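You operate a simulated robot arm through the tools that you are given. There is no shell and no other tool. Be economical: measure what you need, move in short steps, check, and stop when the job is done.

Carry out the task below with a simulated robot arm. There is one attempt and no reset: what you move stays moved.

JOB
Grip the long bolt, try both yellow-banded rings and take it out.
Fine: vice tight till the green pin shows; run each ring on till it binds or is fully on the thread, and lay it back; slacken the vice and stand the bolt head down on the table. Set down upright: long black bolt.

It is judged by the outcome, as a careful person would: the job done as asked, and still so three seconds after it is handed in. It fails if anything else is knocked over, pushed out of place, dropped, spilled or broken.

ROBOT AND FRAMES
A 7-joint arm with a two-finger parallel gripper, fixed in place. Base frame: the origin is at the foot of the arm, x ahead of it, y to its left, z up; the work surface is at about z = 0. Lengths are in mm, angles in rad, forces in N, time in s.
With the tool pointing down near the work surface it reaches from about 240 to 620 mm from the base axis. Its first joint turns from -1.152 to 1.152 rad. Payload 2.6 kg.
The TCP is the grasp point between the finger pads, 30 mm short of the fingertips. In the tool frame z runs along the fingers and y along their closing line. Largest opening 94 mm; finger width 28, thickness 10; the body of the gripper, 50 by 96 mm, starts 55 mm behind the TCP.
Orientation is told as [roll, pitch, yaw] about the base's x, y, z axes, in that order, counted from this pose: with the fingers straight down and closing along the base's y, the tool's x points along the base's -x, its y along +y and its z along -z.

CONTROLS
- The arm moves only by the tool nudge_tool. Its argument "series" is text: rows parted by semicolons, each of 6 numbers parted by spaces: the shift along the tool's x, y, z in cm, then the turn, a rotation vector about the tool's x, y, z in rad. In form: x y z rx ry rz; .... A call has 1 to 20 rows; each row shifts and turns the commanded pose from where the row before left it, along the tool's axes as they then stand. "hand" is the finger opening in cm, from 0 to 9.4, set as the call begins (left out, the last holds). A row lasts 0.2 s, in which the tool goes at most 50 mm and 0.15 rad; a call with a longer step from one row to the next is refused whole, and so is a gripper value outside its range. A pose out of reach is approached as far as the arm can. The call stops where the force on the tool passes 70 N (or 10 N more than at its start, if that is more) or the arm is blocked; 0.2 s more then pass. Each finger travels about 72 mm/s and halts on what it meets, pressing with about 20 N; the grip force reading is that of the motor and also rises with nothing between the fingers. The clock runs only during rows and for 0.2 s after the last one: add rows that do not move to give the fingers time. The reply holds the time, the measured pose of the TCP, the force on the tool along the base axes, the opening and the grip force, in the units named above and with some noise, with the torque about the TCP (base axes, N m) and any sound that the robot's microphone picked up.
- Cameras (640 x 400 px; columns grow to the right, rows downward): "scene" is fixed at [26, 425.4, 569.3]; the picture's right is [-0.85, -0.52, 0.00], its down [-0.28, 0.45, -0.85] and it looks along [0.44, -0.72, -0.53] (base axes); focal length 214 px, centre (320, 200). "wrist" rides on the gripper at [76, 14, -102] in the tool frame; the picture's right is [-0.18, 0.98, 0.00], its down [-0.75, -0.14, -0.64] and it looks along [-0.63, -0.12, 0.77] (tool axes); focal length 243 px, centre (320, 200). There is no depth. A picture from a camera that has moved, and an enlarged one, comes with that camera's place and axes in the base frame and with its lens.
- snapshot(camera): a new picture of that camera. It takes no simulated time.
- zoom(camera, box): a new picture of the part [left, top, right, bottom] of that camera's present view, enlarged. It takes no simulated time.
- job_done(): hands the job in; it is judged then, once.

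Go step by step. Nothing tells you positions but the pictures and the camera data: compare them with the known pose of the tool, close in by small moves and look again before you grip or let go. The budget is 120 turns and 84 pictures, counting those below and the enlarged ones. Unless the task says otherwise, let go and move clear before handing in, and close with one line.

The tools are called after "Call:" as a command line: name --argument value ..., lists and objects as JSON in quotes. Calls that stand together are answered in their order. nudge_tool: Moves the arm, as the interface text tells. Its arguments: {"type":"object","properties":{"series":{"type":"string"},"hand":{"type":"number"}},"required":["series"]} The other tools are called the same way: snapshot (camera) takes a picture; zoom (camera, box) takes an enlarged picture of a part of a camera's view; job_done () hands the job in.

At the start:

```text
t: 0.0
eef_pos: [285.2, -75.5, 435.6]
ee_rot: [0.0, 0.001, 0.0]
ft_force: [-0.4, 0.3, -0.1]
torque: [0.0, -0.01, 0.01]
opening: 94.1
finger_force: 0.1
```

scene: 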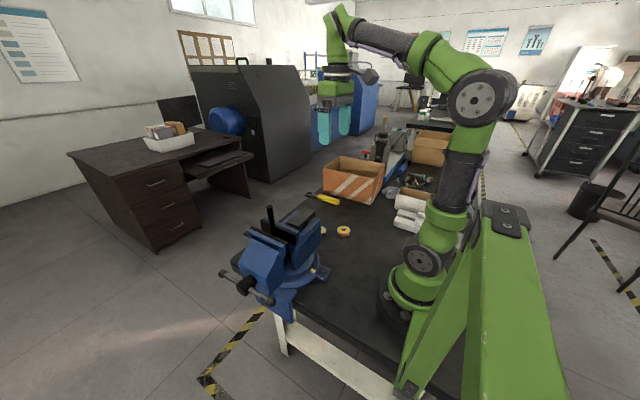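
wrist: 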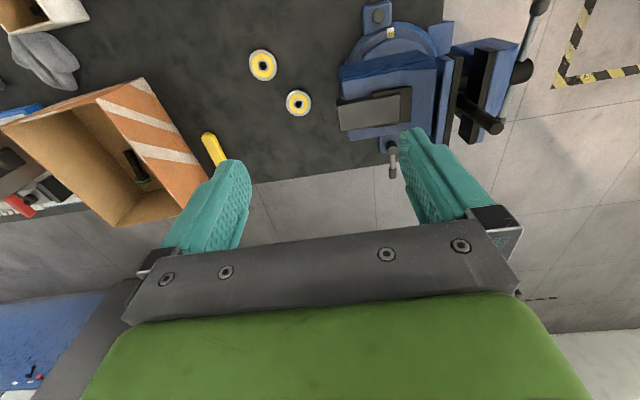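

I see a blue vice with a black bolt standing in its jaws and two yellow-banded rings on the table. I'll look closer at each before moving.

Call:
zoom --camera "scene" --box '[215, 190, 375, 310]'

Call:
zoom --camera "wrist" --box '[220, 0, 560, 200]'

```text
3.33 times, centred on (295, 250) of scene
camera zoom: at [26.0, 425.4, 569.3], right [-0.85, -0.52, 0.0], down [-0.28, 0.45, -0.85], along [0.44, -0.72, -0.53], focal length 715 px, centre (403, 33)
```

zoom: 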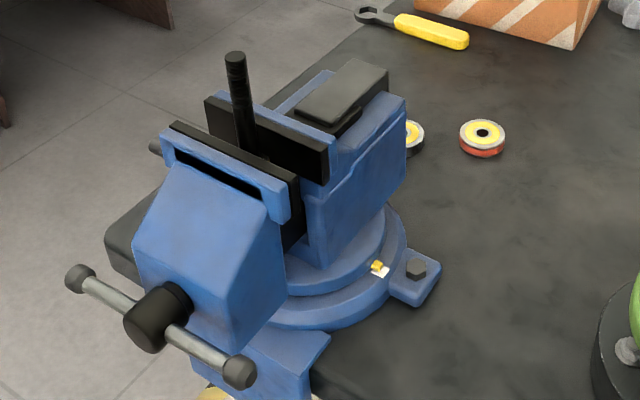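

```text
1.88 times, centred on (390, 100) of wrist
camera zoom: at [209.0, -61.4, 538.3], right [0.18, 0.98, 0.0], down [0.75, -0.14, 0.64], along [0.63, -0.12, -0.77], focal length 457 px, centre (188, 388)
```

zoom: 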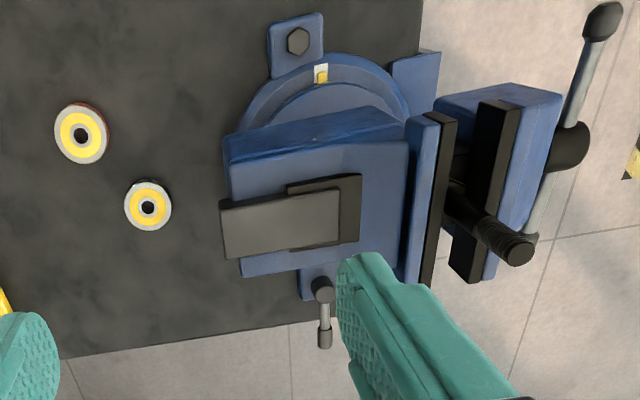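

The bolt top is at about (352,115,279), the vice's screw hub near (351,234,112) with a level bar, and the rings near (288,-187) and (370,-138). I'll carry the wrist camera over the vice for a closer look.

Call:
nudge_tool --series "0.3 4.2 0 0 0 0;0.3 4.2 0 0 0 0;0.3 4.2 0 0 0 0;0.3 4.2 0 0 0 0;0.3 4.2 0 0 0 0;0 0 0 0 0 0;0 0 0 0 0 0"

Call:
snapshot --camera "wrist"

```text
t: 1.6
eef_pos: [271.7, 133.4, 434.1]
ee_rot: [0.0, 0.0, 0.0]
ft_force: [-0.3, 0.0, 0.3]
torque: [0.01, -0.01, -0.05]
opening: 94.2
finger_force: 0.1
```

```text
79 pictures are left
camera wrist: at [195.1, 149.3, 537.6], right [0.18, 0.98, 0.0], down [0.75, -0.14, 0.64], along [0.63, -0.12, -0.77], focal length 243 px, centre (320, 200)
```

wrist: 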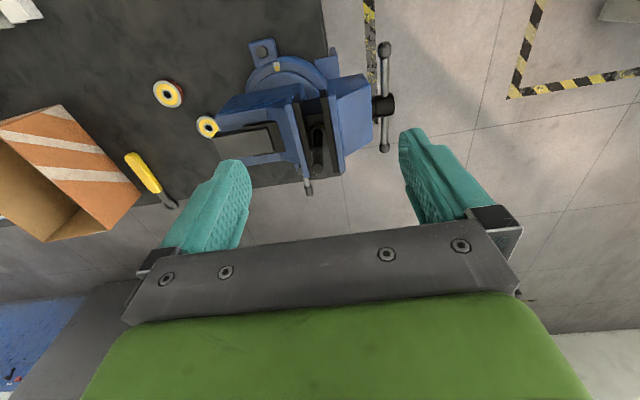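

Call:
zoom --camera "wrist" --box '[190, 30, 430, 200]'

Call:
zoom --camera "wrist" --box '[270, 80, 370, 200]'

Call:
zoom --camera "scene" --box '[225, 200, 335, 310]'

```text
2.35 times, centred on (310, 115) of wrist
camera zoom: at [195.1, 149.3, 537.6], right [0.18, 0.98, 0.0], down [0.75, -0.14, 0.64], along [0.63, -0.12, -0.77], focal length 571 px, centre (344, 400)
```

zoom: 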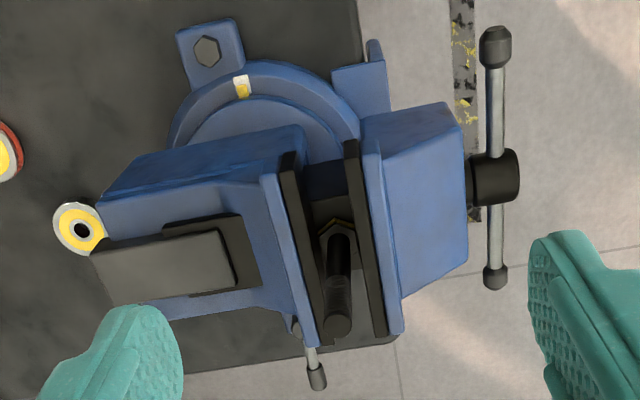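

```text
3.33 times, centred on (320, 140) of wrist
camera zoom: at [195.1, 149.3, 537.6], right [0.18, 0.98, 0.0], down [0.75, -0.14, 0.64], along [0.63, -0.12, -0.77], focal length 809 px, centre (320, 400)
```

zoom: 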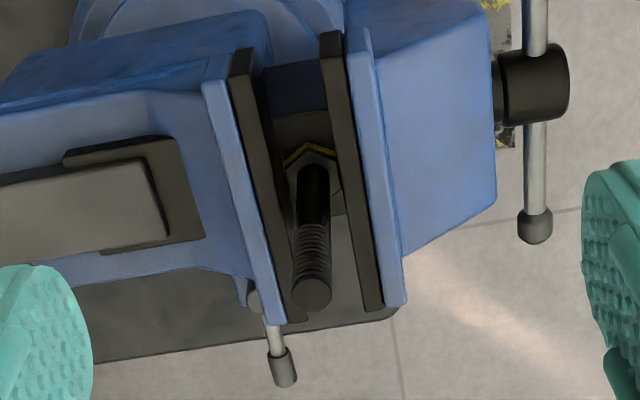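

```text
3.64 times, centred on (280, 255) of scene
camera zoom: at [26.0, 425.4, 569.3], right [-0.85, -0.52, 0.0], down [-0.28, 0.45, -0.85], along [0.44, -0.72, -0.53], focal length 780 px, centre (466, 0)
```

zoom: 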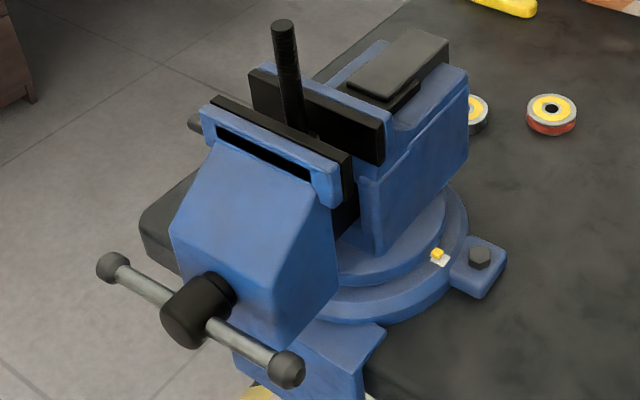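

The bolt stands head-down and loose between the jaws, with its top at about (361,114.5,271). The vice bar lies along x from 272 to 437 at y≈232, z≈108. I'll close the fingers, yaw -90° and go above the near end of the bar, to push it down and so tighten clockwise.

Call:
nudge_tool --series "0 0 0 0 0 0.1428;0 0 0 0 0 0.1428;0 0 0 0 0 0.1428;0 0 0 0 0 0.1428;0 0 0 0 0 0.1428;0 0 0 0 0 0.1428;0 0 0 0 0 0.1428;0 0 0 0 0 0.1428;0 0 0 0 0 0.1428;0 0 0 0 0 0.1428;0 0 0 0 0 0.1428;3.4 0.6 0 0 0 0;3.4 0.6 0 0 0 0;3.4 0.6 0 0 0 0;0 0 4 0 0 0;0 0 4 0 0 0;0 0 4 0 0 0;0 0 4 0 0 0;0 0 0 0 0 0" --hand 0

Call:
snapshot --camera "wrist"

Call:
zoom --camera "scene" --box '[215, 180, 375, 310]'

```text
t: 5.6
eef_pos: [288.9, 236.4, 274.5]
ee_rot: [0.002, 0.0, -1.572]
ft_force: [0.4, -0.3, -0.5]
torque: [0.0, -0.02, 0.03]
opening: 0.0
finger_force: 20.3
```

```text
75 pictures are left
camera wrist: at [302.8, 312.7, 377.8], right [0.98, -0.18, 0.0], down [-0.14, -0.75, 0.64], along [-0.12, -0.63, -0.77], focal length 243 px, centre (320, 200)
```

wrist: 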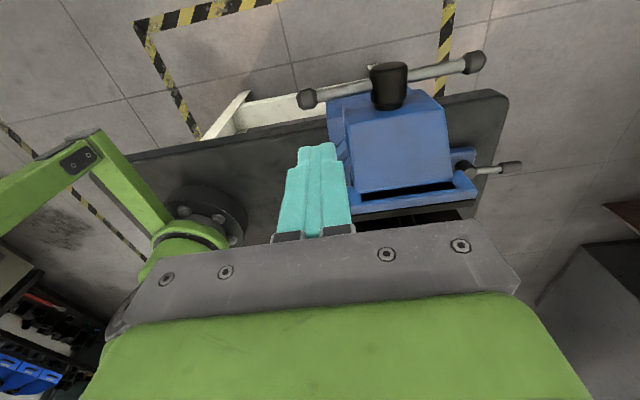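

```text
3.08 times, centred on (295, 245) of scene
camera zoom: at [26.0, 425.4, 569.3], right [-0.85, -0.52, 0.0], down [-0.28, 0.45, -0.85], along [0.44, -0.72, -0.53], focal length 660 px, centre (397, 62)
```

zoom: 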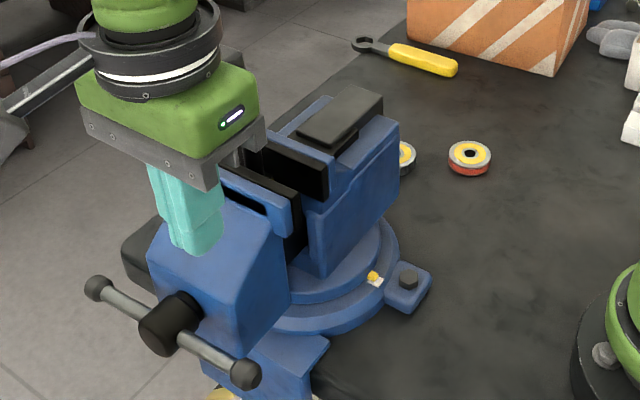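

Fingers are closed above the bar's near end; the new view puts the near ball at (273,234,108), the hub at (358,231) and the far ball at (442,237). I'll go down to just above the bar.

Call:
nudge_tool --series "0 0.1 4 0 0 0;0 0.1 4 0 0 0;0 0.1 3.5 0 0 0;0 0 0 0 0 0;0 0 0.5 0 0 0;0 0 0.5 0 0 0;0 0 0.5 0 0 0;0 0 0 0 0 0"

Call:
zoom --camera "scene" --box '[215, 180, 375, 310]'

```text
t: 7.4
eef_pos: [291.8, 234.0, 145.6]
ee_rot: [0.001, -0.001, -1.572]
ft_force: [2.1, -1.7, 2.1]
torque: [-0.06, -0.03, -0.01]
opening: 0.0
finger_force: 20.6
```

```text
3.08 times, centred on (295, 245) of scene
camera zoom: at [26.0, 425.4, 569.3], right [-0.85, -0.52, 0.0], down [-0.28, 0.45, -0.85], along [0.44, -0.72, -0.53], focal length 660 px, centre (397, 62)
```

zoom: 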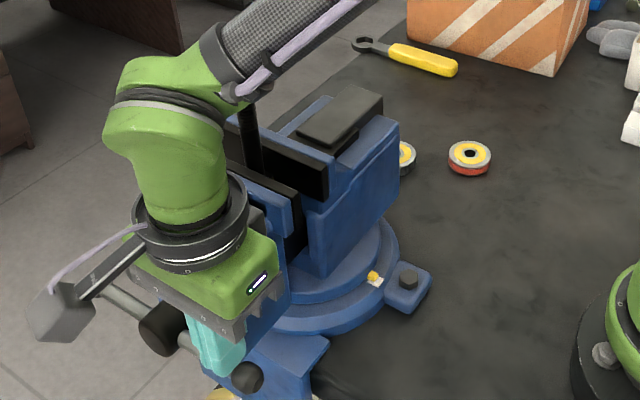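

The fingertips are just touching the bar. I'll push down along the arc, about 30° first.

Call:
nudge_tool --series "0 0.02 0.55 0 0 0;0 0.08 0.55 0 0 0;0 0.12 0.55 0 0 0;0 0.16 0.5 0 0 0;0 0.2 0.5 0 0 0;0 0.25 0.5 0 0 0;0 0 0 0 0 0"

Call:
zoom --camera "scene" --box '[215, 180, 375, 310]'

Call:
snapshot --camera "wrist"

```text
t: 9.0
eef_pos: [300.6, 235.1, 113.4]
ee_rot: [-0.001, -0.001, -1.572]
ft_force: [-14.4, -0.9, 4.6]
torque: [-0.09, 0.39, -0.09]
opening: 0.0
finger_force: 19.9
```

```text
3.08 times, centred on (295, 245) of scene
camera zoom: at [26.0, 425.4, 569.3], right [-0.85, -0.52, 0.0], down [-0.28, 0.45, -0.85], along [0.44, -0.72, -0.53], focal length 660 px, centre (397, 62)
```

zoom: 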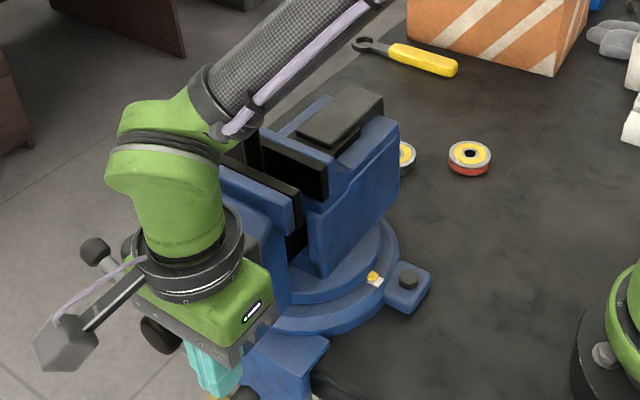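

```text
71 pictures are left
camera wrist: at [313.5, 312.9, 216.9], right [0.98, -0.18, 0.0], down [-0.14, -0.75, 0.64], along [-0.12, -0.63, -0.77], focal length 243 px, centre (320, 200)
```

wrist: 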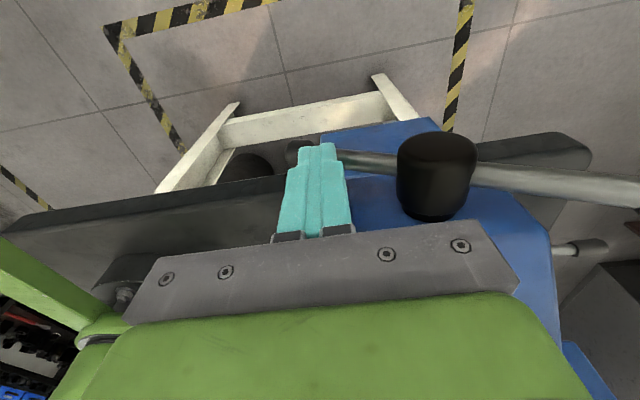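

The bar turned about 27° easily. I'll continue the arc.

Call:
nudge_tool --series "0 0.25 0.45 0 0 0;0 0.3 0.4 0 0 0;0 0.3 0.4 0 0 0;0 0.35 0.35 0 0 0;0 0.4 0.35 0 0 0;0 0.4 0.3 0 0 0;0 0 0 0 0 0"

Call:
snapshot --camera "wrist"

Call:
zoom --camera "scene" --box '[215, 180, 375, 310]'

```text
t: 10.6
eef_pos: [319.5, 235.1, 91.7]
ee_rot: [-0.003, -0.001, -1.571]
ft_force: [-22.3, 4.6, 1.6]
torque: [0.12, 0.65, -0.09]
opening: 0.0
finger_force: 19.8
```

```text
70 pictures are left
camera wrist: at [332.9, 312.7, 193.6], right [0.98, -0.18, 0.0], down [-0.14, -0.75, 0.64], along [-0.12, -0.63, -0.77], focal length 243 px, centre (320, 200)
```

wrist: 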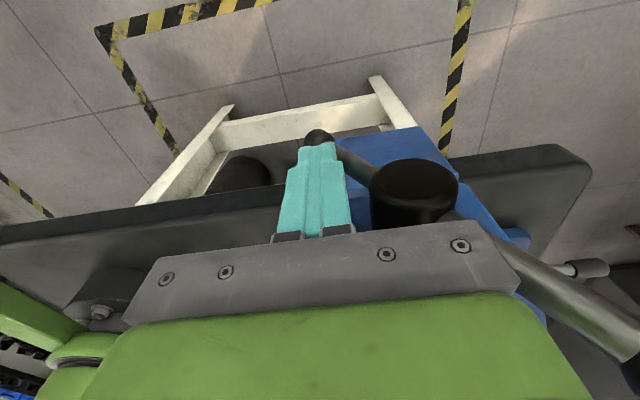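

```text
3.08 times, centred on (295, 245) of scene
camera zoom: at [26.0, 425.4, 569.3], right [-0.85, -0.52, 0.0], down [-0.28, 0.45, -0.85], along [0.44, -0.72, -0.53], focal length 660 px, centre (397, 62)
```

zoom: 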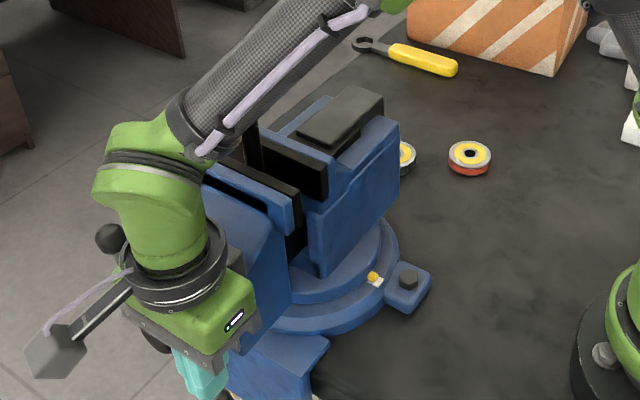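

The bar is at about 50° below level and its other end is now up on the +x side, near (411,235,172). I'll lift, go round to the far side, and push that end over the top towards -x.

Call:
nudge_tool --series "0 -0.2 -4.5 0 0 0;0 0 -4.9 0 0 0;0 0 -4.9 0 0 0;0 0 -4.9 0 0 0;0 4.2 -1 0 0 0;0 4.2 0 0 0 0;0 4.2 0 0 0 0;0 0 0 0 0 0"

Call:
snapshot --camera "wrist"

Call:
zoom --camera "scene" --box '[215, 180, 375, 310]'

```text
t: 12.4
eef_pos: [445.6, 234.6, 295.2]
ee_rot: [0.001, -0.001, -1.572]
ft_force: [-0.2, 0.1, -0.1]
torque: [0.03, 0.0, 0.03]
opening: 0.0
finger_force: 20.9
```

```text
68 pictures are left
camera wrist: at [459.5, 311.9, 396.5], right [0.98, -0.18, 0.0], down [-0.14, -0.75, 0.64], along [-0.12, -0.63, -0.77], focal length 243 px, centre (320, 200)
```

wrist: 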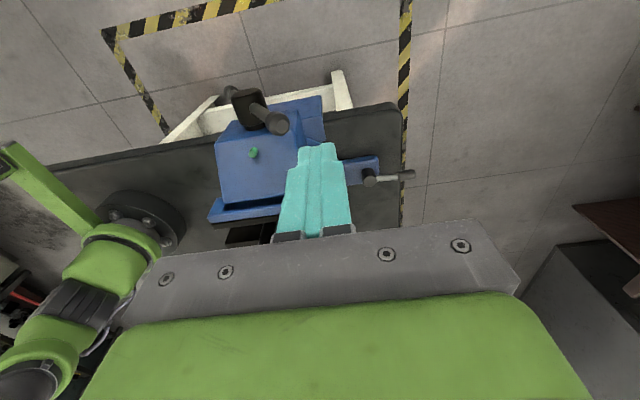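

```text
3.08 times, centred on (295, 245) of scene
camera zoom: at [26.1, 425.4, 569.3], right [-0.85, -0.52, 0.0], down [-0.28, 0.45, -0.85], along [0.44, -0.72, -0.53], focal length 660 px, centre (397, 62)
```

zoom: 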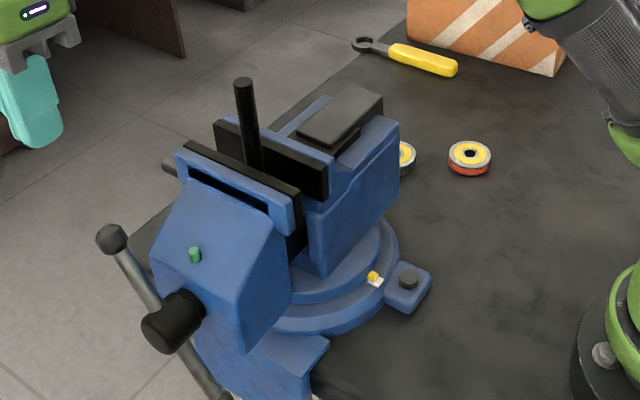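

The green pin is out on top of the moving jaw, so the vice is tight. Now I'll turn the tool back to yaw 0 and go over to the rings.

Call:
nudge_tool --series "0 0 -1 0 0 -0.1428;0 0 -1 0 0 -0.1428;0 0 -1 0 0 -0.1428;0 0 -1 0 0 -0.1428;0 0 -1 0 0 -0.1428;0 0 -1 0 0 -0.1428;0 0 -1 0 0 -0.1428;0 0 -1 0 0 -0.1428;0 0 -1 0 0 -0.1428;0 0 -1 0 0 -0.1428;0 0 -1 0 0 -0.1428;1.6 -4.3 0 0 0 0;1.6 -4.3 0 0 0 0;1.6 -4.3 0 0 0 0;1.6 -4.3 0 0 0 0;1.6 -4.3 0 0 0 0;1.6 -4.3 0 0 0 0;1.6 -4.3 0 0 0 0;1.6 -4.3 0 0 0 0;1.6 -4.3 0 0 0 0" --hand 8

Call:
nudge_tool --series "0 0 3 0 0 0;0 0 4 0 0 0;0 0 4 0 0 0;0 0 0 0 0 0"

Call:
snapshot --camera "wrist"

```text
t: 16.6
eef_pos: [290.1, -156.1, 394.7]
ee_rot: [0.001, 0.0, 0.001]
ft_force: [-0.3, -0.1, 0.6]
torque: [-0.01, 0.0, 0.04]
opening: 79.8
finger_force: 0.1
out of reach, approached as far as the arm can: row 10, 11
```

```text
t: 17.6
eef_pos: [289.6, -156.7, 285.0]
ee_rot: [0.0, 0.001, -0.002]
ft_force: [0.0, 0.4, -0.2]
torque: [-0.01, 0.02, 0.0]
opening: 80.0
finger_force: 0.1
```

```text
66 pictures are left
camera wrist: at [214.4, -140.1, 387.4], right [0.19, 0.98, 0.0], down [0.75, -0.14, 0.64], along [0.63, -0.12, -0.77], focal length 243 px, centre (320, 200)
```

wrist: 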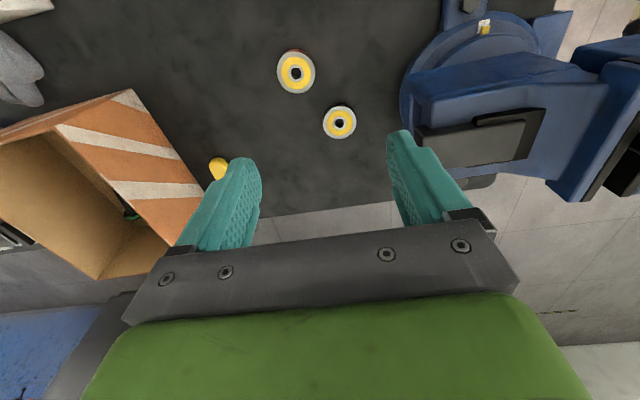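

Ring A is at (367,-138) and ring B, with the red side, at (287,-188). I'll go over ring A and lower partway to check alignment.

Call:
nudge_tool --series "-2.6 0.6 3 0 0 0;-2.6 0.6 3 0 0 0;-2.6 0.65 3 0 0 0;0 0 4 0 0 0;0 0 2.5 0 0 0;0 0 0 0 0 0"

Call:
snapshot --camera "wrist"

```text
t: 19.0
eef_pos: [368.9, -139.8, 129.1]
ee_rot: [0.0, -0.001, 0.0]
ft_force: [-0.2, 0.0, 0.7]
torque: [0.03, -0.01, 0.06]
opening: 79.9
finger_force: 0.1
```

```text
65 pictures are left
camera wrist: at [292.7, -123.0, 231.8], right [0.18, 0.98, 0.0], down [0.75, -0.14, 0.64], along [0.63, -0.12, -0.77], focal length 243 px, centre (320, 200)
```

wrist: 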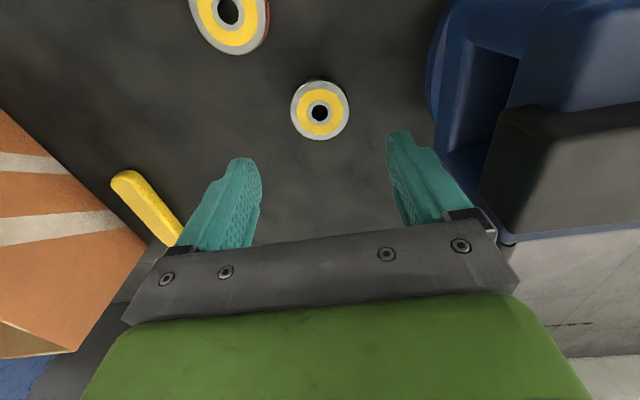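

Ring A's centre is at (367.5,-137.4) and it is about 50 mm across. I'll centre on it, lower to the table and close.

Call:
nudge_tool --series "0.14 0.24 3 0 0 0;0 0 3 0 0 0;0 0 2.5 0 0 0;0 0 0.9 0 0 0;0 0 0 0 0 0"

Call:
nudge_tool --series "0 0 0 0 0 0;0 0 0 0 0 0;0 0 0 0 0 0" --hand 4

Call:
snapshot --camera "wrist"

```text
t: 20.2
eef_pos: [366.5, -135.5, 36.7]
ee_rot: [0.0, 0.0, -0.002]
ft_force: [0.3, -0.3, 0.0]
torque: [0.01, 0.0, 0.02]
opening: 79.7
finger_force: 0.0
```

```text
t: 21.0
eef_pos: [366.9, -136.1, 35.0]
ee_rot: [-0.001, 0.0, 0.001]
ft_force: [-0.4, -1.0, -0.7]
torque: [-0.06, -0.02, -0.05]
opening: 51.9
finger_force: 19.6
```

```text
64 pictures are left
camera wrist: at [290.8, -120.2, 138.1], right [0.18, 0.98, 0.0], down [0.75, -0.14, 0.64], along [0.63, -0.12, -0.77], focal length 243 px, centre (320, 200)
```

wrist: 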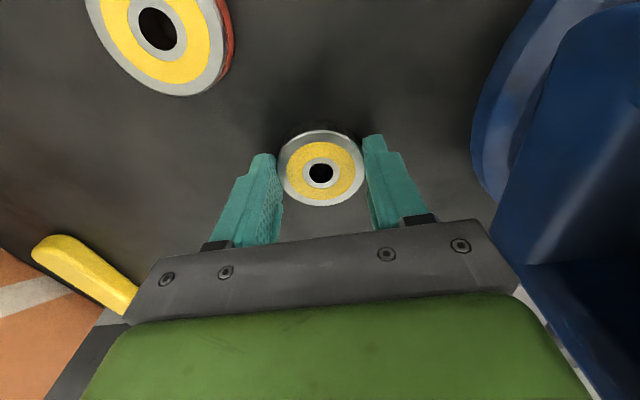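

Ring A is held, 52 mm across. I'll lift it well above the bolt top and carry it over the vice.

Call:
nudge_tool --series "0 0 -1 0 0 0;0 0 -4 0 0 0;0 0 -4.5 0 0 0;0 0 -4.5 0 0 0;0 0 -4.5 0 0 0;0 0 -4.5 0 0 0;0 0 -4.5 0 0 0;0 0 -4.5 0 0 0;0.1 4.1 0 0 0 0;0.1 4.1 0 0 0 0;0.1 4.1 0 0 0 0;0.1 4.1 0 0 0 0;0.1 4.1 0 0 0 0;0.1 4.1 0 0 0 0;0 0 0 0 0 0;0 0 0 0 0 0"

Call:
snapshot --camera "wrist"

Call:
zoom --camera "scene" --box '[215, 110, 375, 210]'

```text
t: 24.4
eef_pos: [361.1, 109.5, 355.4]
ee_rot: [0.0, -0.001, -0.003]
ft_force: [-0.5, -0.2, -2.2]
torque: [0.01, -0.03, 0.01]
opening: 51.7
finger_force: 20.4
```

```text
63 pictures are left
camera wrist: at [284.2, 125.4, 457.9], right [0.18, 0.98, 0.0], down [0.75, -0.14, 0.64], along [0.63, -0.12, -0.77], focal length 243 px, centre (320, 200)
```

wrist: 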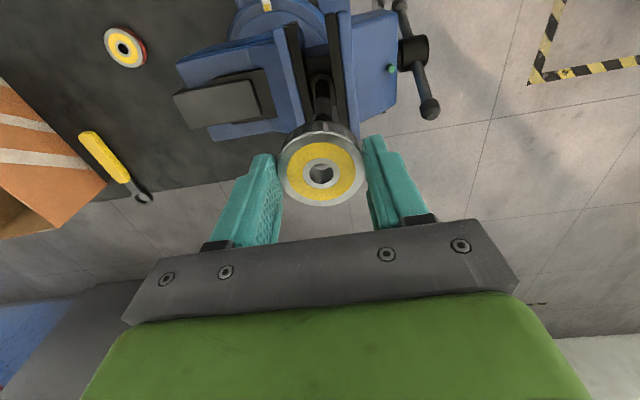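

```text
4.00 times, centred on (295, 160) of scene
camera zoom: at [26.0, 425.4, 569.3], right [-0.85, -0.52, 0.0], down [-0.28, 0.45, -0.85], along [0.44, -0.72, -0.53], focal length 858 px, centre (420, 360)
```

zoom: 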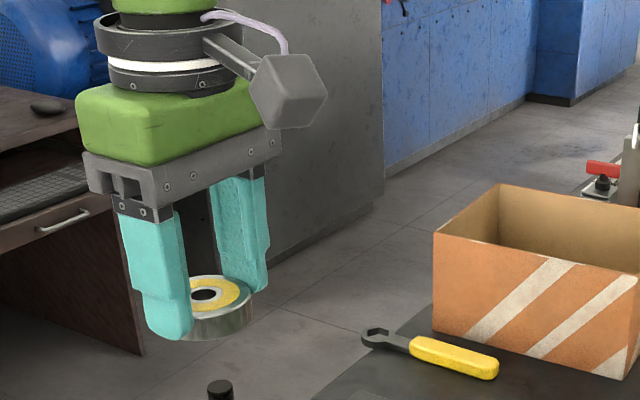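

The ring hangs above the bolt and looks nearly in line in both views. I'll lower it until the gap is about 25 mm and compare more finely.

Call:
nudge_tool --series "0 0 1.3 0 0 0;0 0 1.2 0 0 0;0 0 0 0 0 0;0 0 0 0 0 0"

Call:
zoom --camera "wrist" --box '[260, 70, 380, 220]'

Call:
zoom --camera "scene" --box '[235, 170, 315, 230]'

```text
t: 25.4
eef_pos: [359.9, 111.4, 330.9]
ee_rot: [0.0, 0.0, -0.001]
ft_force: [0.4, -0.9, -1.1]
torque: [-0.01, 0.0, -0.03]
opening: 51.6
finger_force: 19.8
```

```text
2.67 times, centred on (320, 145) of wrist
camera zoom: at [284.5, 125.7, 433.0], right [0.18, 0.98, 0.0], down [0.75, -0.14, 0.64], along [0.63, -0.12, -0.77], focal length 647 px, centre (320, 347)
```

zoom: 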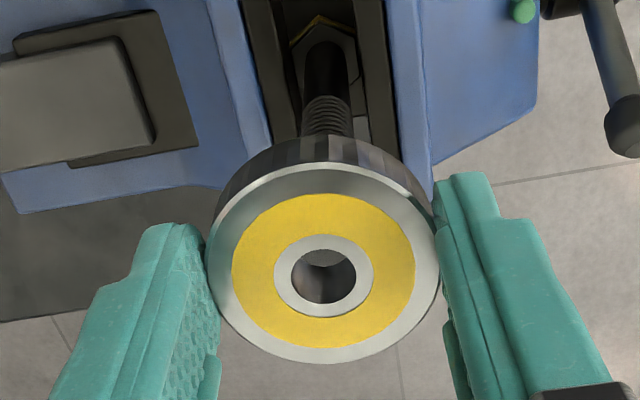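

```text
6.67 times, centred on (275, 200) of scene
camera zoom: at [26.1, 425.4, 569.3], right [-0.85, -0.52, 0.0], down [-0.28, 0.45, -0.85], along [0.44, -0.72, -0.53], focal length 1430 px, centre (620, 200)
```

zoom: 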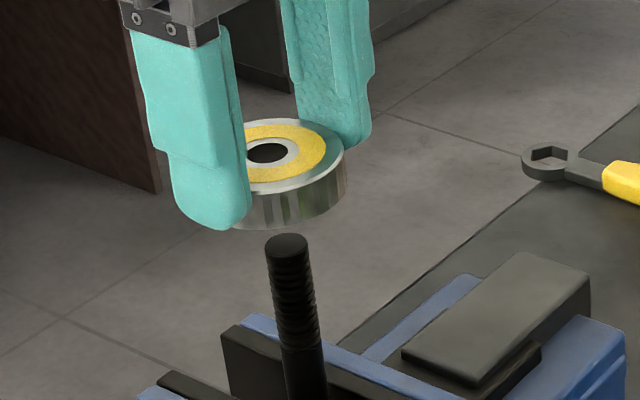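

In the wrist view the bolt is about 1 mm to the +y side of the ring. The scene view, together with the earlier rays, puts the bolt nearer x≈355.5 and its top at z≈279. I'll shift the ring by (-5,+2) mm and check again.

Call:
nudge_tool --series "0.5 0.2 0 0 0 0;0 0 0 0 0 0;0 0 0 0 0 0"

Call:
zoom --camera "wrist" --box '[260, 70, 380, 220]'

Call:
zoom --camera "scene" --box '[235, 170, 315, 230]'

```text
t: 26.2
eef_pos: [355.7, 112.5, 330.0]
ee_rot: [0.0, 0.001, 0.0]
ft_force: [1.1, 0.0, -1.8]
torque: [0.01, 0.02, -0.01]
opening: 51.7
finger_force: 19.7
```

```text
2.67 times, centred on (320, 145) of wrist
camera zoom: at [279.4, 127.7, 433.3], right [0.18, 0.98, 0.0], down [0.75, -0.14, 0.64], along [0.63, -0.12, -0.77], focal length 647 px, centre (320, 347)
```

zoom: 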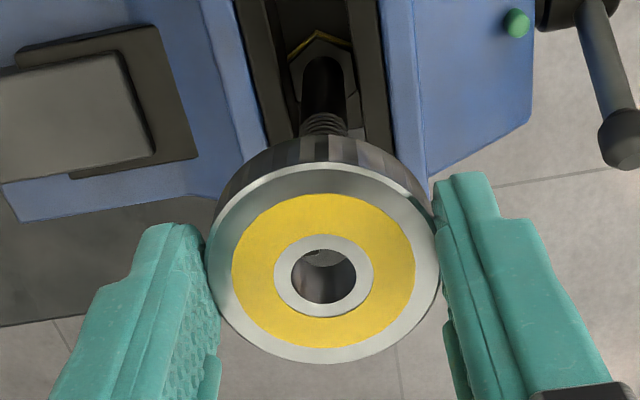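

```text
6.67 times, centred on (275, 200) of scene
camera zoom: at [26.1, 425.4, 569.3], right [-0.85, -0.52, 0.0], down [-0.28, 0.45, -0.85], along [0.44, -0.72, -0.53], focal length 1430 px, centre (620, 200)
```

zoom: 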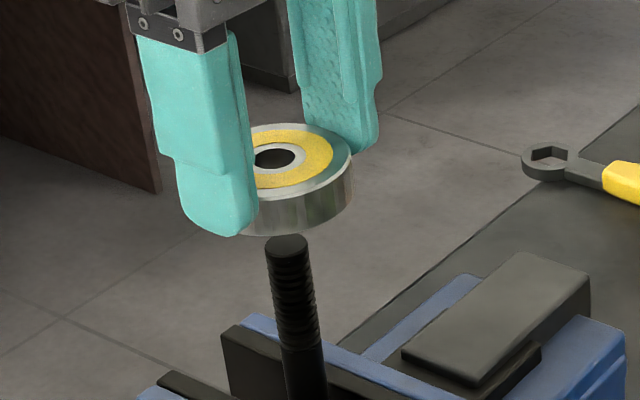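

The ring is now within about 0.5 mm of the bolt axis in both views. I'll lower slowly to feel for the bolt tip.

Call:
nudge_tool --series "0.05 0 0.6 0 0 0;0 0 0.4 0 0 0;0 0 0.3 0 0 0;0 0 0.2 0 0 0;0 0 0.2 0 0 0;0 0 0 0 0 0"

Call:
zoom --camera "scene" --box '[235, 170, 315, 230]'

```text
t: 27.6
eef_pos: [355.9, 112.0, 313.5]
ee_rot: [0.001, -0.001, 0.0]
ft_force: [0.8, 0.0, -1.4]
torque: [-0.03, -0.01, 0.02]
opening: 51.7
finger_force: 19.6
```

```text
6.67 times, centred on (275, 200) of scene
camera zoom: at [26.1, 425.4, 569.3], right [-0.85, -0.52, 0.0], down [-0.28, 0.45, -0.85], along [0.44, -0.72, -0.53], focal length 1430 px, centre (620, 200)
```

zoom: 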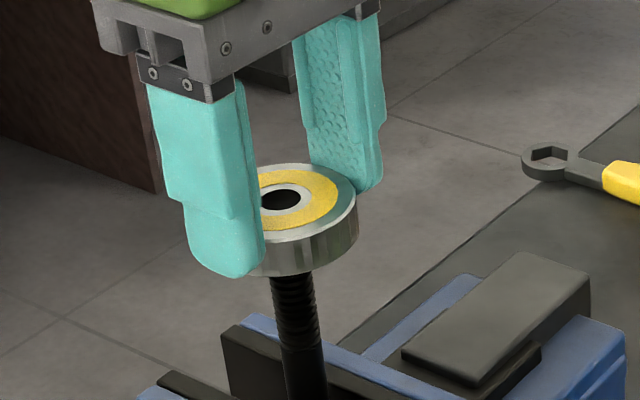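

There is no contact yet and the alignment holds. I'll continue down in small steps.

Call:
nudge_tool --series "0 0 0.2 0 0 0;0 0 0.2 0 0 0;0 0 0.2 0 0 0;0 0 0 0 0 0"

```text
t: 28.6
eef_pos: [355.4, 112.6, 307.5]
ee_rot: [0.003, -0.002, -0.001]
ft_force: [0.7, 3.7, 13.0]
torque: [0.12, -0.2, 0.02]
opening: 52.0
finger_force: 20.0
```

There is 13 N of upward contact at z≈307.5, so the ring sits on the bolt tip. I'll turn clockwise to start the thread.

Call:
nudge_tool --series "0 0 0 0 0 0.15;0 0 0 0 0 0.15;0 0 0 0 0 0.15;0 0 0 0 0 0.15;0 0 0 0 0 0.15;0 0 0 0 0 0.15;0 0 0 0 0 0.15;0 0 0 0 0 0.15;0 0 0 0 0 0"

Call:
zoom --camera "scene" --box '[235, 170, 315, 230]'

```text
t: 30.6
eef_pos: [356.5, 111.1, 307.3]
ee_rot: [0.0, 0.001, -1.201]
ft_force: [2.5, 11.1, -6.6]
torque: [0.43, -0.23, 0.0]
opening: 51.5
finger_force: 20.0
```

```text
6.67 times, centred on (275, 200) of scene
camera zoom: at [26.1, 425.4, 569.2], right [-0.85, -0.52, 0.0], down [-0.28, 0.45, -0.85], along [0.44, -0.72, -0.53], focal length 1430 px, centre (620, 200)
```

zoom: 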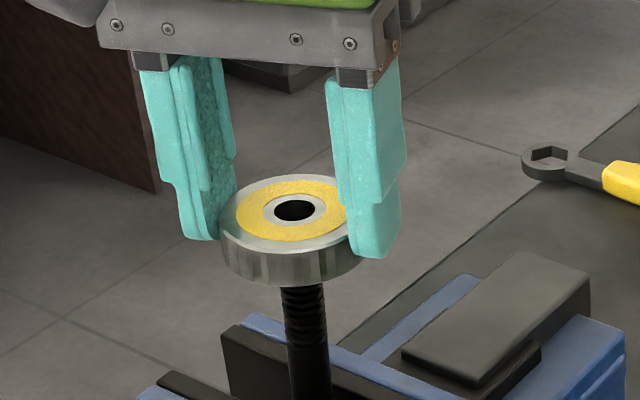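

The downward pull suggests the thread has engaged, but the bolt looks to have shifted sideways in the picture. I'll check closely before going on.

Call:
zoom --camera "scene" --box '[225, 190, 325, 265]'

Call:
snapshot --camera "wrist"

```text
5.33 times, centred on (275, 228) of scene
camera zoom: at [26.1, 425.4, 569.2], right [-0.85, -0.52, 0.0], down [-0.28, 0.45, -0.85], along [0.44, -0.72, -0.53], focal length 1144 px, centre (560, 53)
```

zoom: 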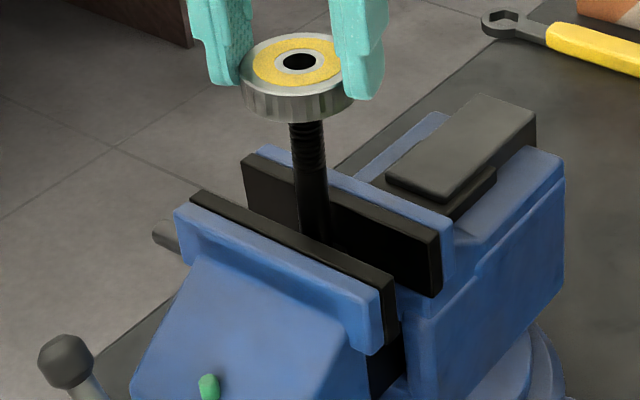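

```text
54 pictures are left
camera wrist: at [341.6, 189.1, 410.0], right [0.98, 0.18, 0.0], down [0.14, -0.75, 0.64], along [0.12, -0.63, -0.77], focal length 243 px, centre (320, 200)
```

wrist: 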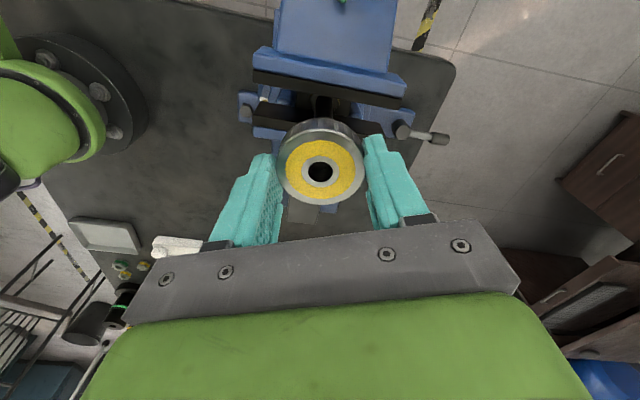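

The bolt top has been pulled about 3–4 mm towards -x/-y, since the ring centre sits off the tool's turning axis. The 11 N side force in +y agrees. I'll ease the tool in +y and a little +x to relieve it.

Call:
nudge_tool --series "0.1 0.1 0 0 0 0;0.1 0.1 0 0 0 0;0.05 0.05 0 0 0 0;0 0 0 0 0 0"

Call:
zoom --camera "scene" --box '[235, 170, 315, 230]'

```text
t: 31.6
eef_pos: [358.3, 113.5, 307.3]
ee_rot: [0.002, -0.003, -1.201]
ft_force: [0.1, -4.7, 0.4]
torque: [-0.63, -0.09, 0.02]
opening: 51.8
finger_force: 20.0
```

```text
6.67 times, centred on (275, 200) of scene
camera zoom: at [26.1, 425.4, 569.3], right [-0.85, -0.52, 0.0], down [-0.28, 0.45, -0.85], along [0.44, -0.72, -0.53], focal length 1430 px, centre (620, 200)
```

zoom: 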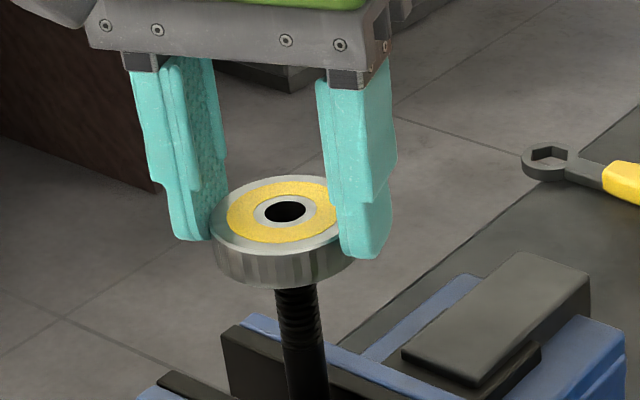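

The bolt is straight again and the force is small. The ring's centre is about 2.3 mm off the tool axis along tool -x, so I'll compensate for that while turning on to measure the pitch.

Call:
nudge_tool --series "-0.08 -0.03 0 0 0 0;-0.003 0.034 0 0 0 0.15;-0.003 0.034 0 0 0 0.15;-0.003 0.034 0 0 0 0.15;-0.003 0.034 0 0 0 0.15;-0.003 0.034 0 0 0 0.15;-0.003 0.034 0 0 0 0.15;-0.003 0.034 0 0 0 0.15;-0.003 0.034 0 0 0 0.15;0 0 0 0 0 0"

Call:
zoom --camera "scene" --box '[235, 170, 315, 230]'

```text
t: 33.8
eef_pos: [358.8, 115.6, 306.9]
ee_rot: [0.0, -0.001, -2.4]
ft_force: [-0.6, -0.2, -11.0]
torque: [-0.01, -0.08, 0.02]
opening: 51.8
finger_force: 19.9
```

```text
6.67 times, centred on (275, 200) of scene
camera zoom: at [26.1, 425.4, 569.3], right [-0.85, -0.52, 0.0], down [-0.28, 0.45, -0.85], along [0.44, -0.72, -0.53], focal length 1430 px, centre (620, 200)
```

zoom: 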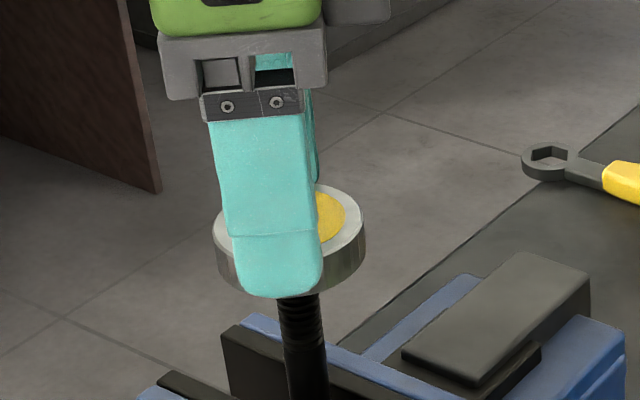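

The side forces are nil and there is an 11 N downward pull, so the thread is running. I'll follow down a little to find the pitch.

Call:
nudge_tool --series "0 0 0.05 0 0 0;0 0 0 0 0 0"

Call:
nudge_tool --series "0 0 0.05 0 0 0;0 0 0 0 0 0"

```text
t: 34.4
eef_pos: [359.1, 114.3, 306.4]
ee_rot: [0.001, 0.001, -2.401]
ft_force: [-2.0, -0.1, -5.2]
torque: [-0.12, 0.28, 0.02]
opening: 51.8
finger_force: 20.1
```

```text
t: 35.0
eef_pos: [358.4, 114.2, 307.6]
ee_rot: [-0.002, 0.004, -2.399]
ft_force: [-4.1, -1.1, 2.2]
torque: [-0.22, 0.47, 0.0]
opening: 51.7
finger_force: 19.6
```

The stiffness is about 13 N/mm and the pitch about 4 mm a turn. I'll turn on a bit with z following, to see how far the wrist reaches.

Call:
nudge_tool --series "-0.003 0.034 0.01 0 0 0.15;-0.003 0.034 0.01 0 0 0.15;-0.003 0.034 0.01 0 0 0.15;-0.003 0.034 0.01 0 0 0.15;0 0 0 0 0 0"

```text
t: 36.2
eef_pos: [359.2, 114.0, 305.9]
ee_rot: [-0.001, -0.001, -3.001]
ft_force: [1.9, 1.1, -5.3]
torque: [0.2, -0.3, 0.01]
opening: 51.8
finger_force: 20.2
```

It is still within reach at -3.0 rad and the pull shows the ring advancing faster than I followed. I'll carry on with more descent per row.

Call:
nudge_tool --series "0 0 0.04 0 0 0;-0.003 0.034 0.013 0 0 0.15;-0.003 0.034 0.013 0 0 0.15;-0.003 0.034 0.013 0 0 0.15;-0.003 0.034 0.013 0 0 0.15;-0.003 0.034 0.013 0 0 0.15;-0.003 0.034 0.013 0 0 0.15;0 0 0 0 0 0"

```text
t: 38.0
eef_pos: [406.2, 96.4, 317.7]
ee_rot: [0.001, -0.003, 2.384]
ft_force: [-0.4, -0.7, -0.1]
torque: [0.01, 0.01, -0.03]
opening: 40.1
finger_force: 0.0
out of reach, approached as far as the arm can: row 4, 5, 6, 7
```

The arm ran past its wrist limit and swung away, and the ring has left the fingers. I'll look at once to see where everything is.

Call:
snapshot --camera "scene"

Call:
zoom --camera "scene" --box '[215, 160, 375, 290]'

```text
51 pictures are left
```

scene: 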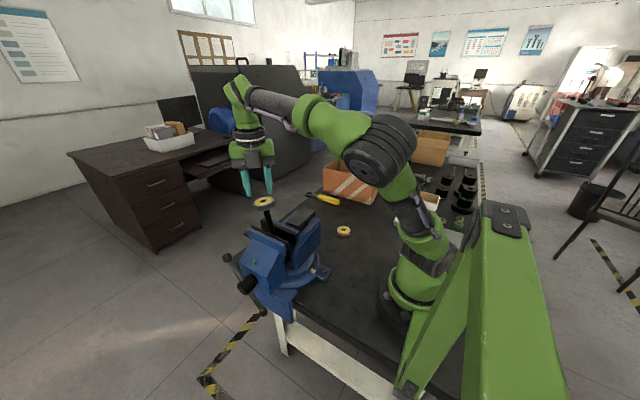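

```text
3.08 times, centred on (295, 225) of scene
camera zoom: at [26.0, 425.4, 569.3], right [-0.85, -0.52, 0.0], down [-0.28, 0.45, -0.85], along [0.44, -0.72, -0.53], focal length 660 px, centre (397, 123)
```

zoom: 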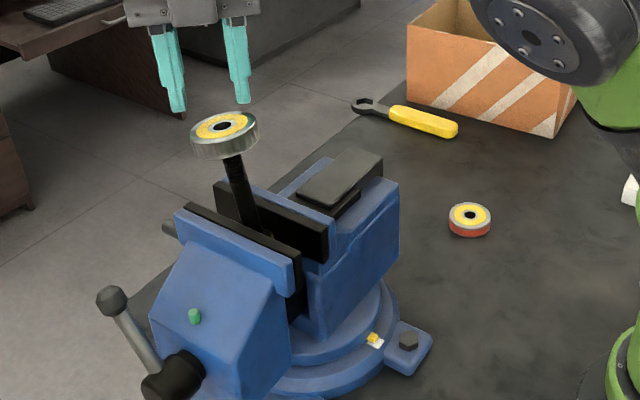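

The ring is still on the bolt and the pin still shows, but the bolt now leans towards +x. I'll back the tool up and away in +x first, then straighten the bolt with care.

Call:
nudge_tool --series "2.1 -2.0 -3.9 0 0 0;0 0 -3 0 0 0;0 0 0 0 0 0;0 0 0 0 0 0;0 0 0 0 0 0"

Call:
zoom --camera "scene" --box '[215, 160, 345, 260]'

Call:
snapshot --camera "wrist"

```text
t: 39.2
eef_pos: [436.2, 95.2, 387.9]
ee_rot: [0.0, 0.001, 2.382]
ft_force: [-0.1, -0.1, -0.4]
torque: [-0.04, 0.02, 0.02]
opening: 40.0
finger_force: 0.1
```

```text
4.00 times, centred on (280, 210) of scene
camera zoom: at [26.1, 425.4, 569.3], right [-0.85, -0.52, 0.0], down [-0.28, 0.45, -0.85], along [0.44, -0.72, -0.53], focal length 858 px, centre (480, 160)
```

zoom: 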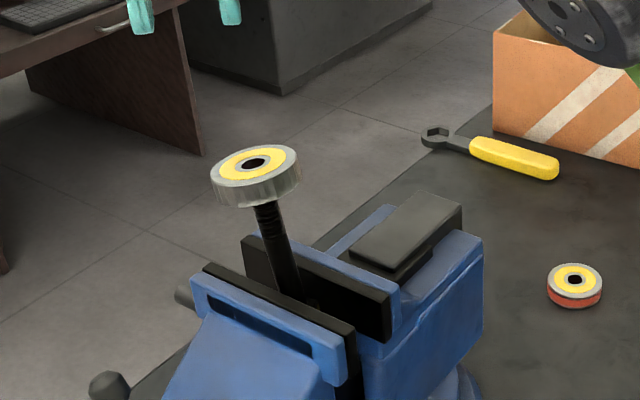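

```text
48 pictures are left
camera wrist: at [481.5, 34.1, 489.8], right [-0.81, -0.59, 0.0], down [-0.45, 0.62, 0.64], along [-0.38, 0.52, -0.77], focal length 243 px, centre (320, 200)
```

wrist: 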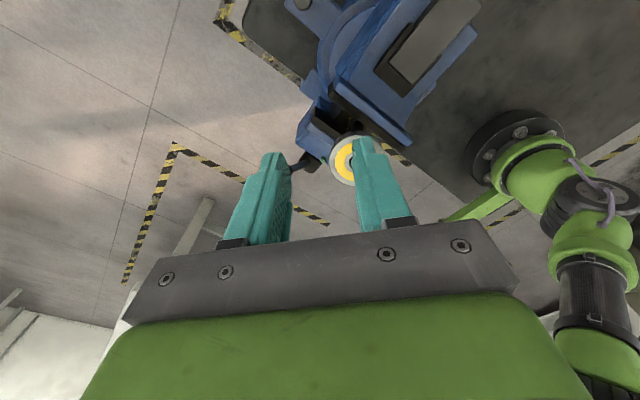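

Commands restart from the measured pose, which is good to know. I'll return the tool to yaw 0 above the leaning ring, at about (377,115,287), and look.

Call:
nudge_tool --series "0 0 0 0 0 0.149;0 0 0 0 0 0.149;0 0 0 0 0 0.149;0 0 0 0 0 0.149;0 0 0 0 0 0.149;0 0 0 0 0 0.149;0 0 0 0 0 0.149;0 0 0 0 0 0.149;0 0 0 0 0 0.149;0 0 0 0 0 0.149;0 0 0 0 0 0.149;0 0 0 0 0 0.149;0 0 0 0 0 0.149;0 0 0 0 0 0.149;0 0 0 0 0 0.149;0 0 0 0 0 0.147;3 0.95 0 0 0 0;3 0.95 0 0 0 0;0 0 0 0 0 0;0 0 0 0 0 0" --hand 8

Call:
zoom --camera "wrist" --box '[220, 30, 440, 200]'

Call:
zoom --camera "scene" --box '[215, 140, 345, 240]'

```text
t: 43.4
eef_pos: [129.8, -105.4, 246.5]
ee_rot: [0.0, -0.002, 0.002]
ft_force: [0.3, -0.2, -0.3]
torque: [0.02, 0.01, 0.0]
opening: 80.2
finger_force: 0.1
out of reach, approached as far as the arm can: row 5, 6, 7, 8, 9, 10, 11, 12, 13, 14, 15, 16
```

```text
2.35 times, centred on (330, 115) of wrist
camera zoom: at [53.6, -91.0, 347.4], right [0.18, 0.98, 0.0], down [0.75, -0.14, 0.64], along [0.63, -0.12, -0.77], focal length 571 px, centre (296, 400)
```

zoom: 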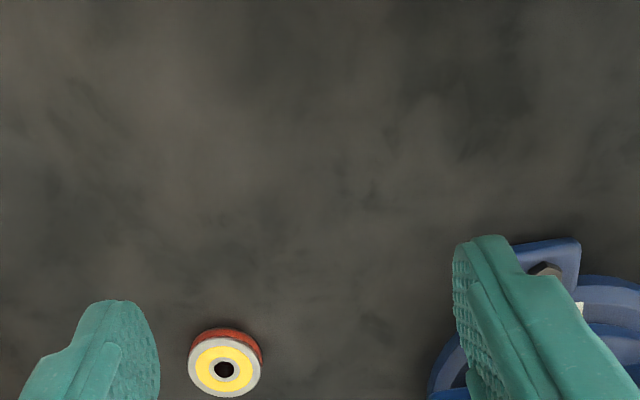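

```text
4.00 times, centred on (280, 190) of scene
camera zoom: at [26.0, 425.4, 569.3], right [-0.85, -0.52, 0.0], down [-0.28, 0.45, -0.85], along [0.44, -0.72, -0.53], focal length 858 px, centre (480, 240)
```

zoom: 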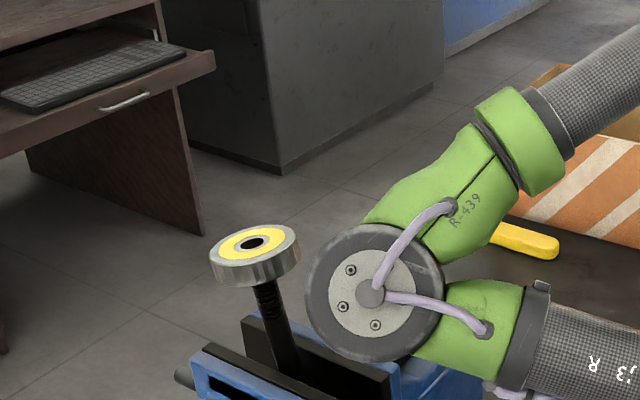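

The arm wandered because I turned it the wrong way past its wrist limit. It is now back at yaw 0, near the base. I'll look at the whole scene before moving.

Call:
snapshot --camera "scene"

```text
45 pictures are left
```

scene: 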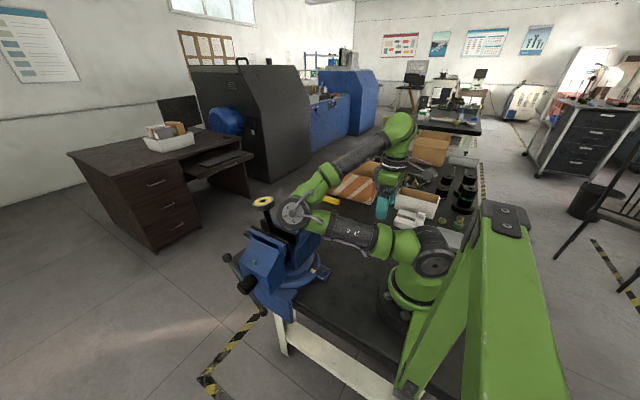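

The elbow has folded out low over the vice body. I'll raise the tool straight up a little and watch which way the elbow goes.

Call:
nudge_tool --series "0 0 -2 0 0 0;0 0 -2 0 0 0;0 0 0 0 0 0"

Call:
zoom --camera "scene" --box '[215, 100, 455, 310]'

```text
t: 44.2
eef_pos: [130.8, -107.1, 283.8]
ee_rot: [0.0, 0.0, 0.002]
ft_force: [0.1, 0.2, 0.1]
torque: [0.03, 0.0, -0.01]
opening: 79.9
finger_force: 0.0
```

```text
1.90 times, centred on (335, 205) of scene
camera zoom: at [26.0, 425.4, 569.3], right [-0.85, -0.52, 0.0], down [-0.28, 0.45, -0.85], along [0.44, -0.72, -0.53], focal length 408 px, centre (291, 190)
```

zoom: 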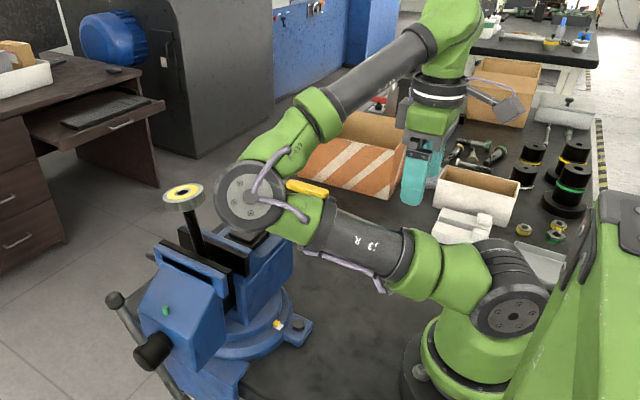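

No collision, and the elbow clears the vice. I'll keep rising and then move slowly forward, away from the vice.

Call:
nudge_tool --series "0 0 -3 0 0 0;0 0 -3 0 0 0;0 0 -3 0 0 0;0 0 -3 0 0 0;0 0 -3 0 0 0;-3 0 0 0 0 0;-3 0 0 0 0 0;-3 0 0 0 0 0;-3 0 0 0 0 0;-3 0 0 0 0 0;0 0 0 0 0 0"

Call:
snapshot --camera "scene"

```text
t: 46.6
eef_pos: [178.9, -177.2, 325.1]
ee_rot: [0.001, 0.001, 0.004]
ft_force: [-0.1, 0.1, 0.7]
torque: [0.01, -0.03, 0.02]
opening: 79.9
finger_force: 0.1
out of reach, approached as far as the arm can: row 1, 2, 3, 4, 5, 6, 7, 8, 9, 10
```

```text
43 pictures are left
```

scene: 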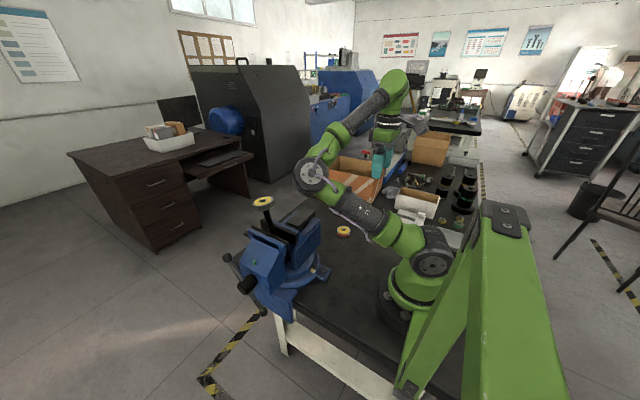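

Still past the limit: the wrist is wound a full turn the wrong way. I'll unwind it by turning the other way on the spot, with a small lift.

Call:
nudge_tool --series "0 0 0 0 0 -0.15;0 0 0 0 0 -0.15;0 0 0 0 0 -0.15;0 0 0 0 0 -0.15;0 0 0 0 0 -0.15;0 0 0 0 0 -0.15;0 0 0 0 0 -0.15;0 0 0 0 0 -0.15;0 0 0 0 0 -0.15;0 0 0 0 0 -0.15"

Call:
snapshot --camera "scene"

```text
t: 48.8
eef_pos: [178.6, -175.7, 325.0]
ee_rot: [0.001, 0.0, 1.503]
ft_force: [-0.3, 0.3, 0.3]
torque: [0.0, 0.03, 0.03]
opening: 80.0
finger_force: 0.0
```

```text
42 pictures are left
```

scene: 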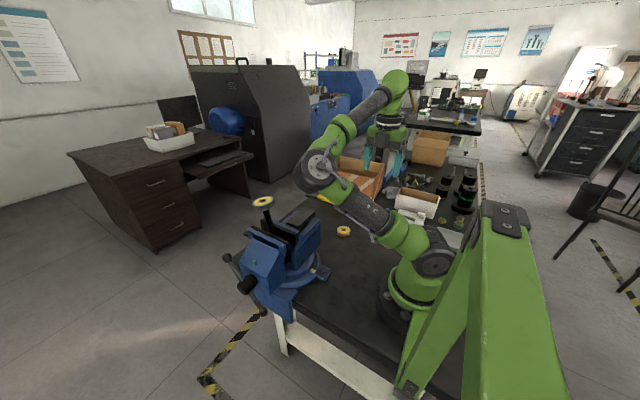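

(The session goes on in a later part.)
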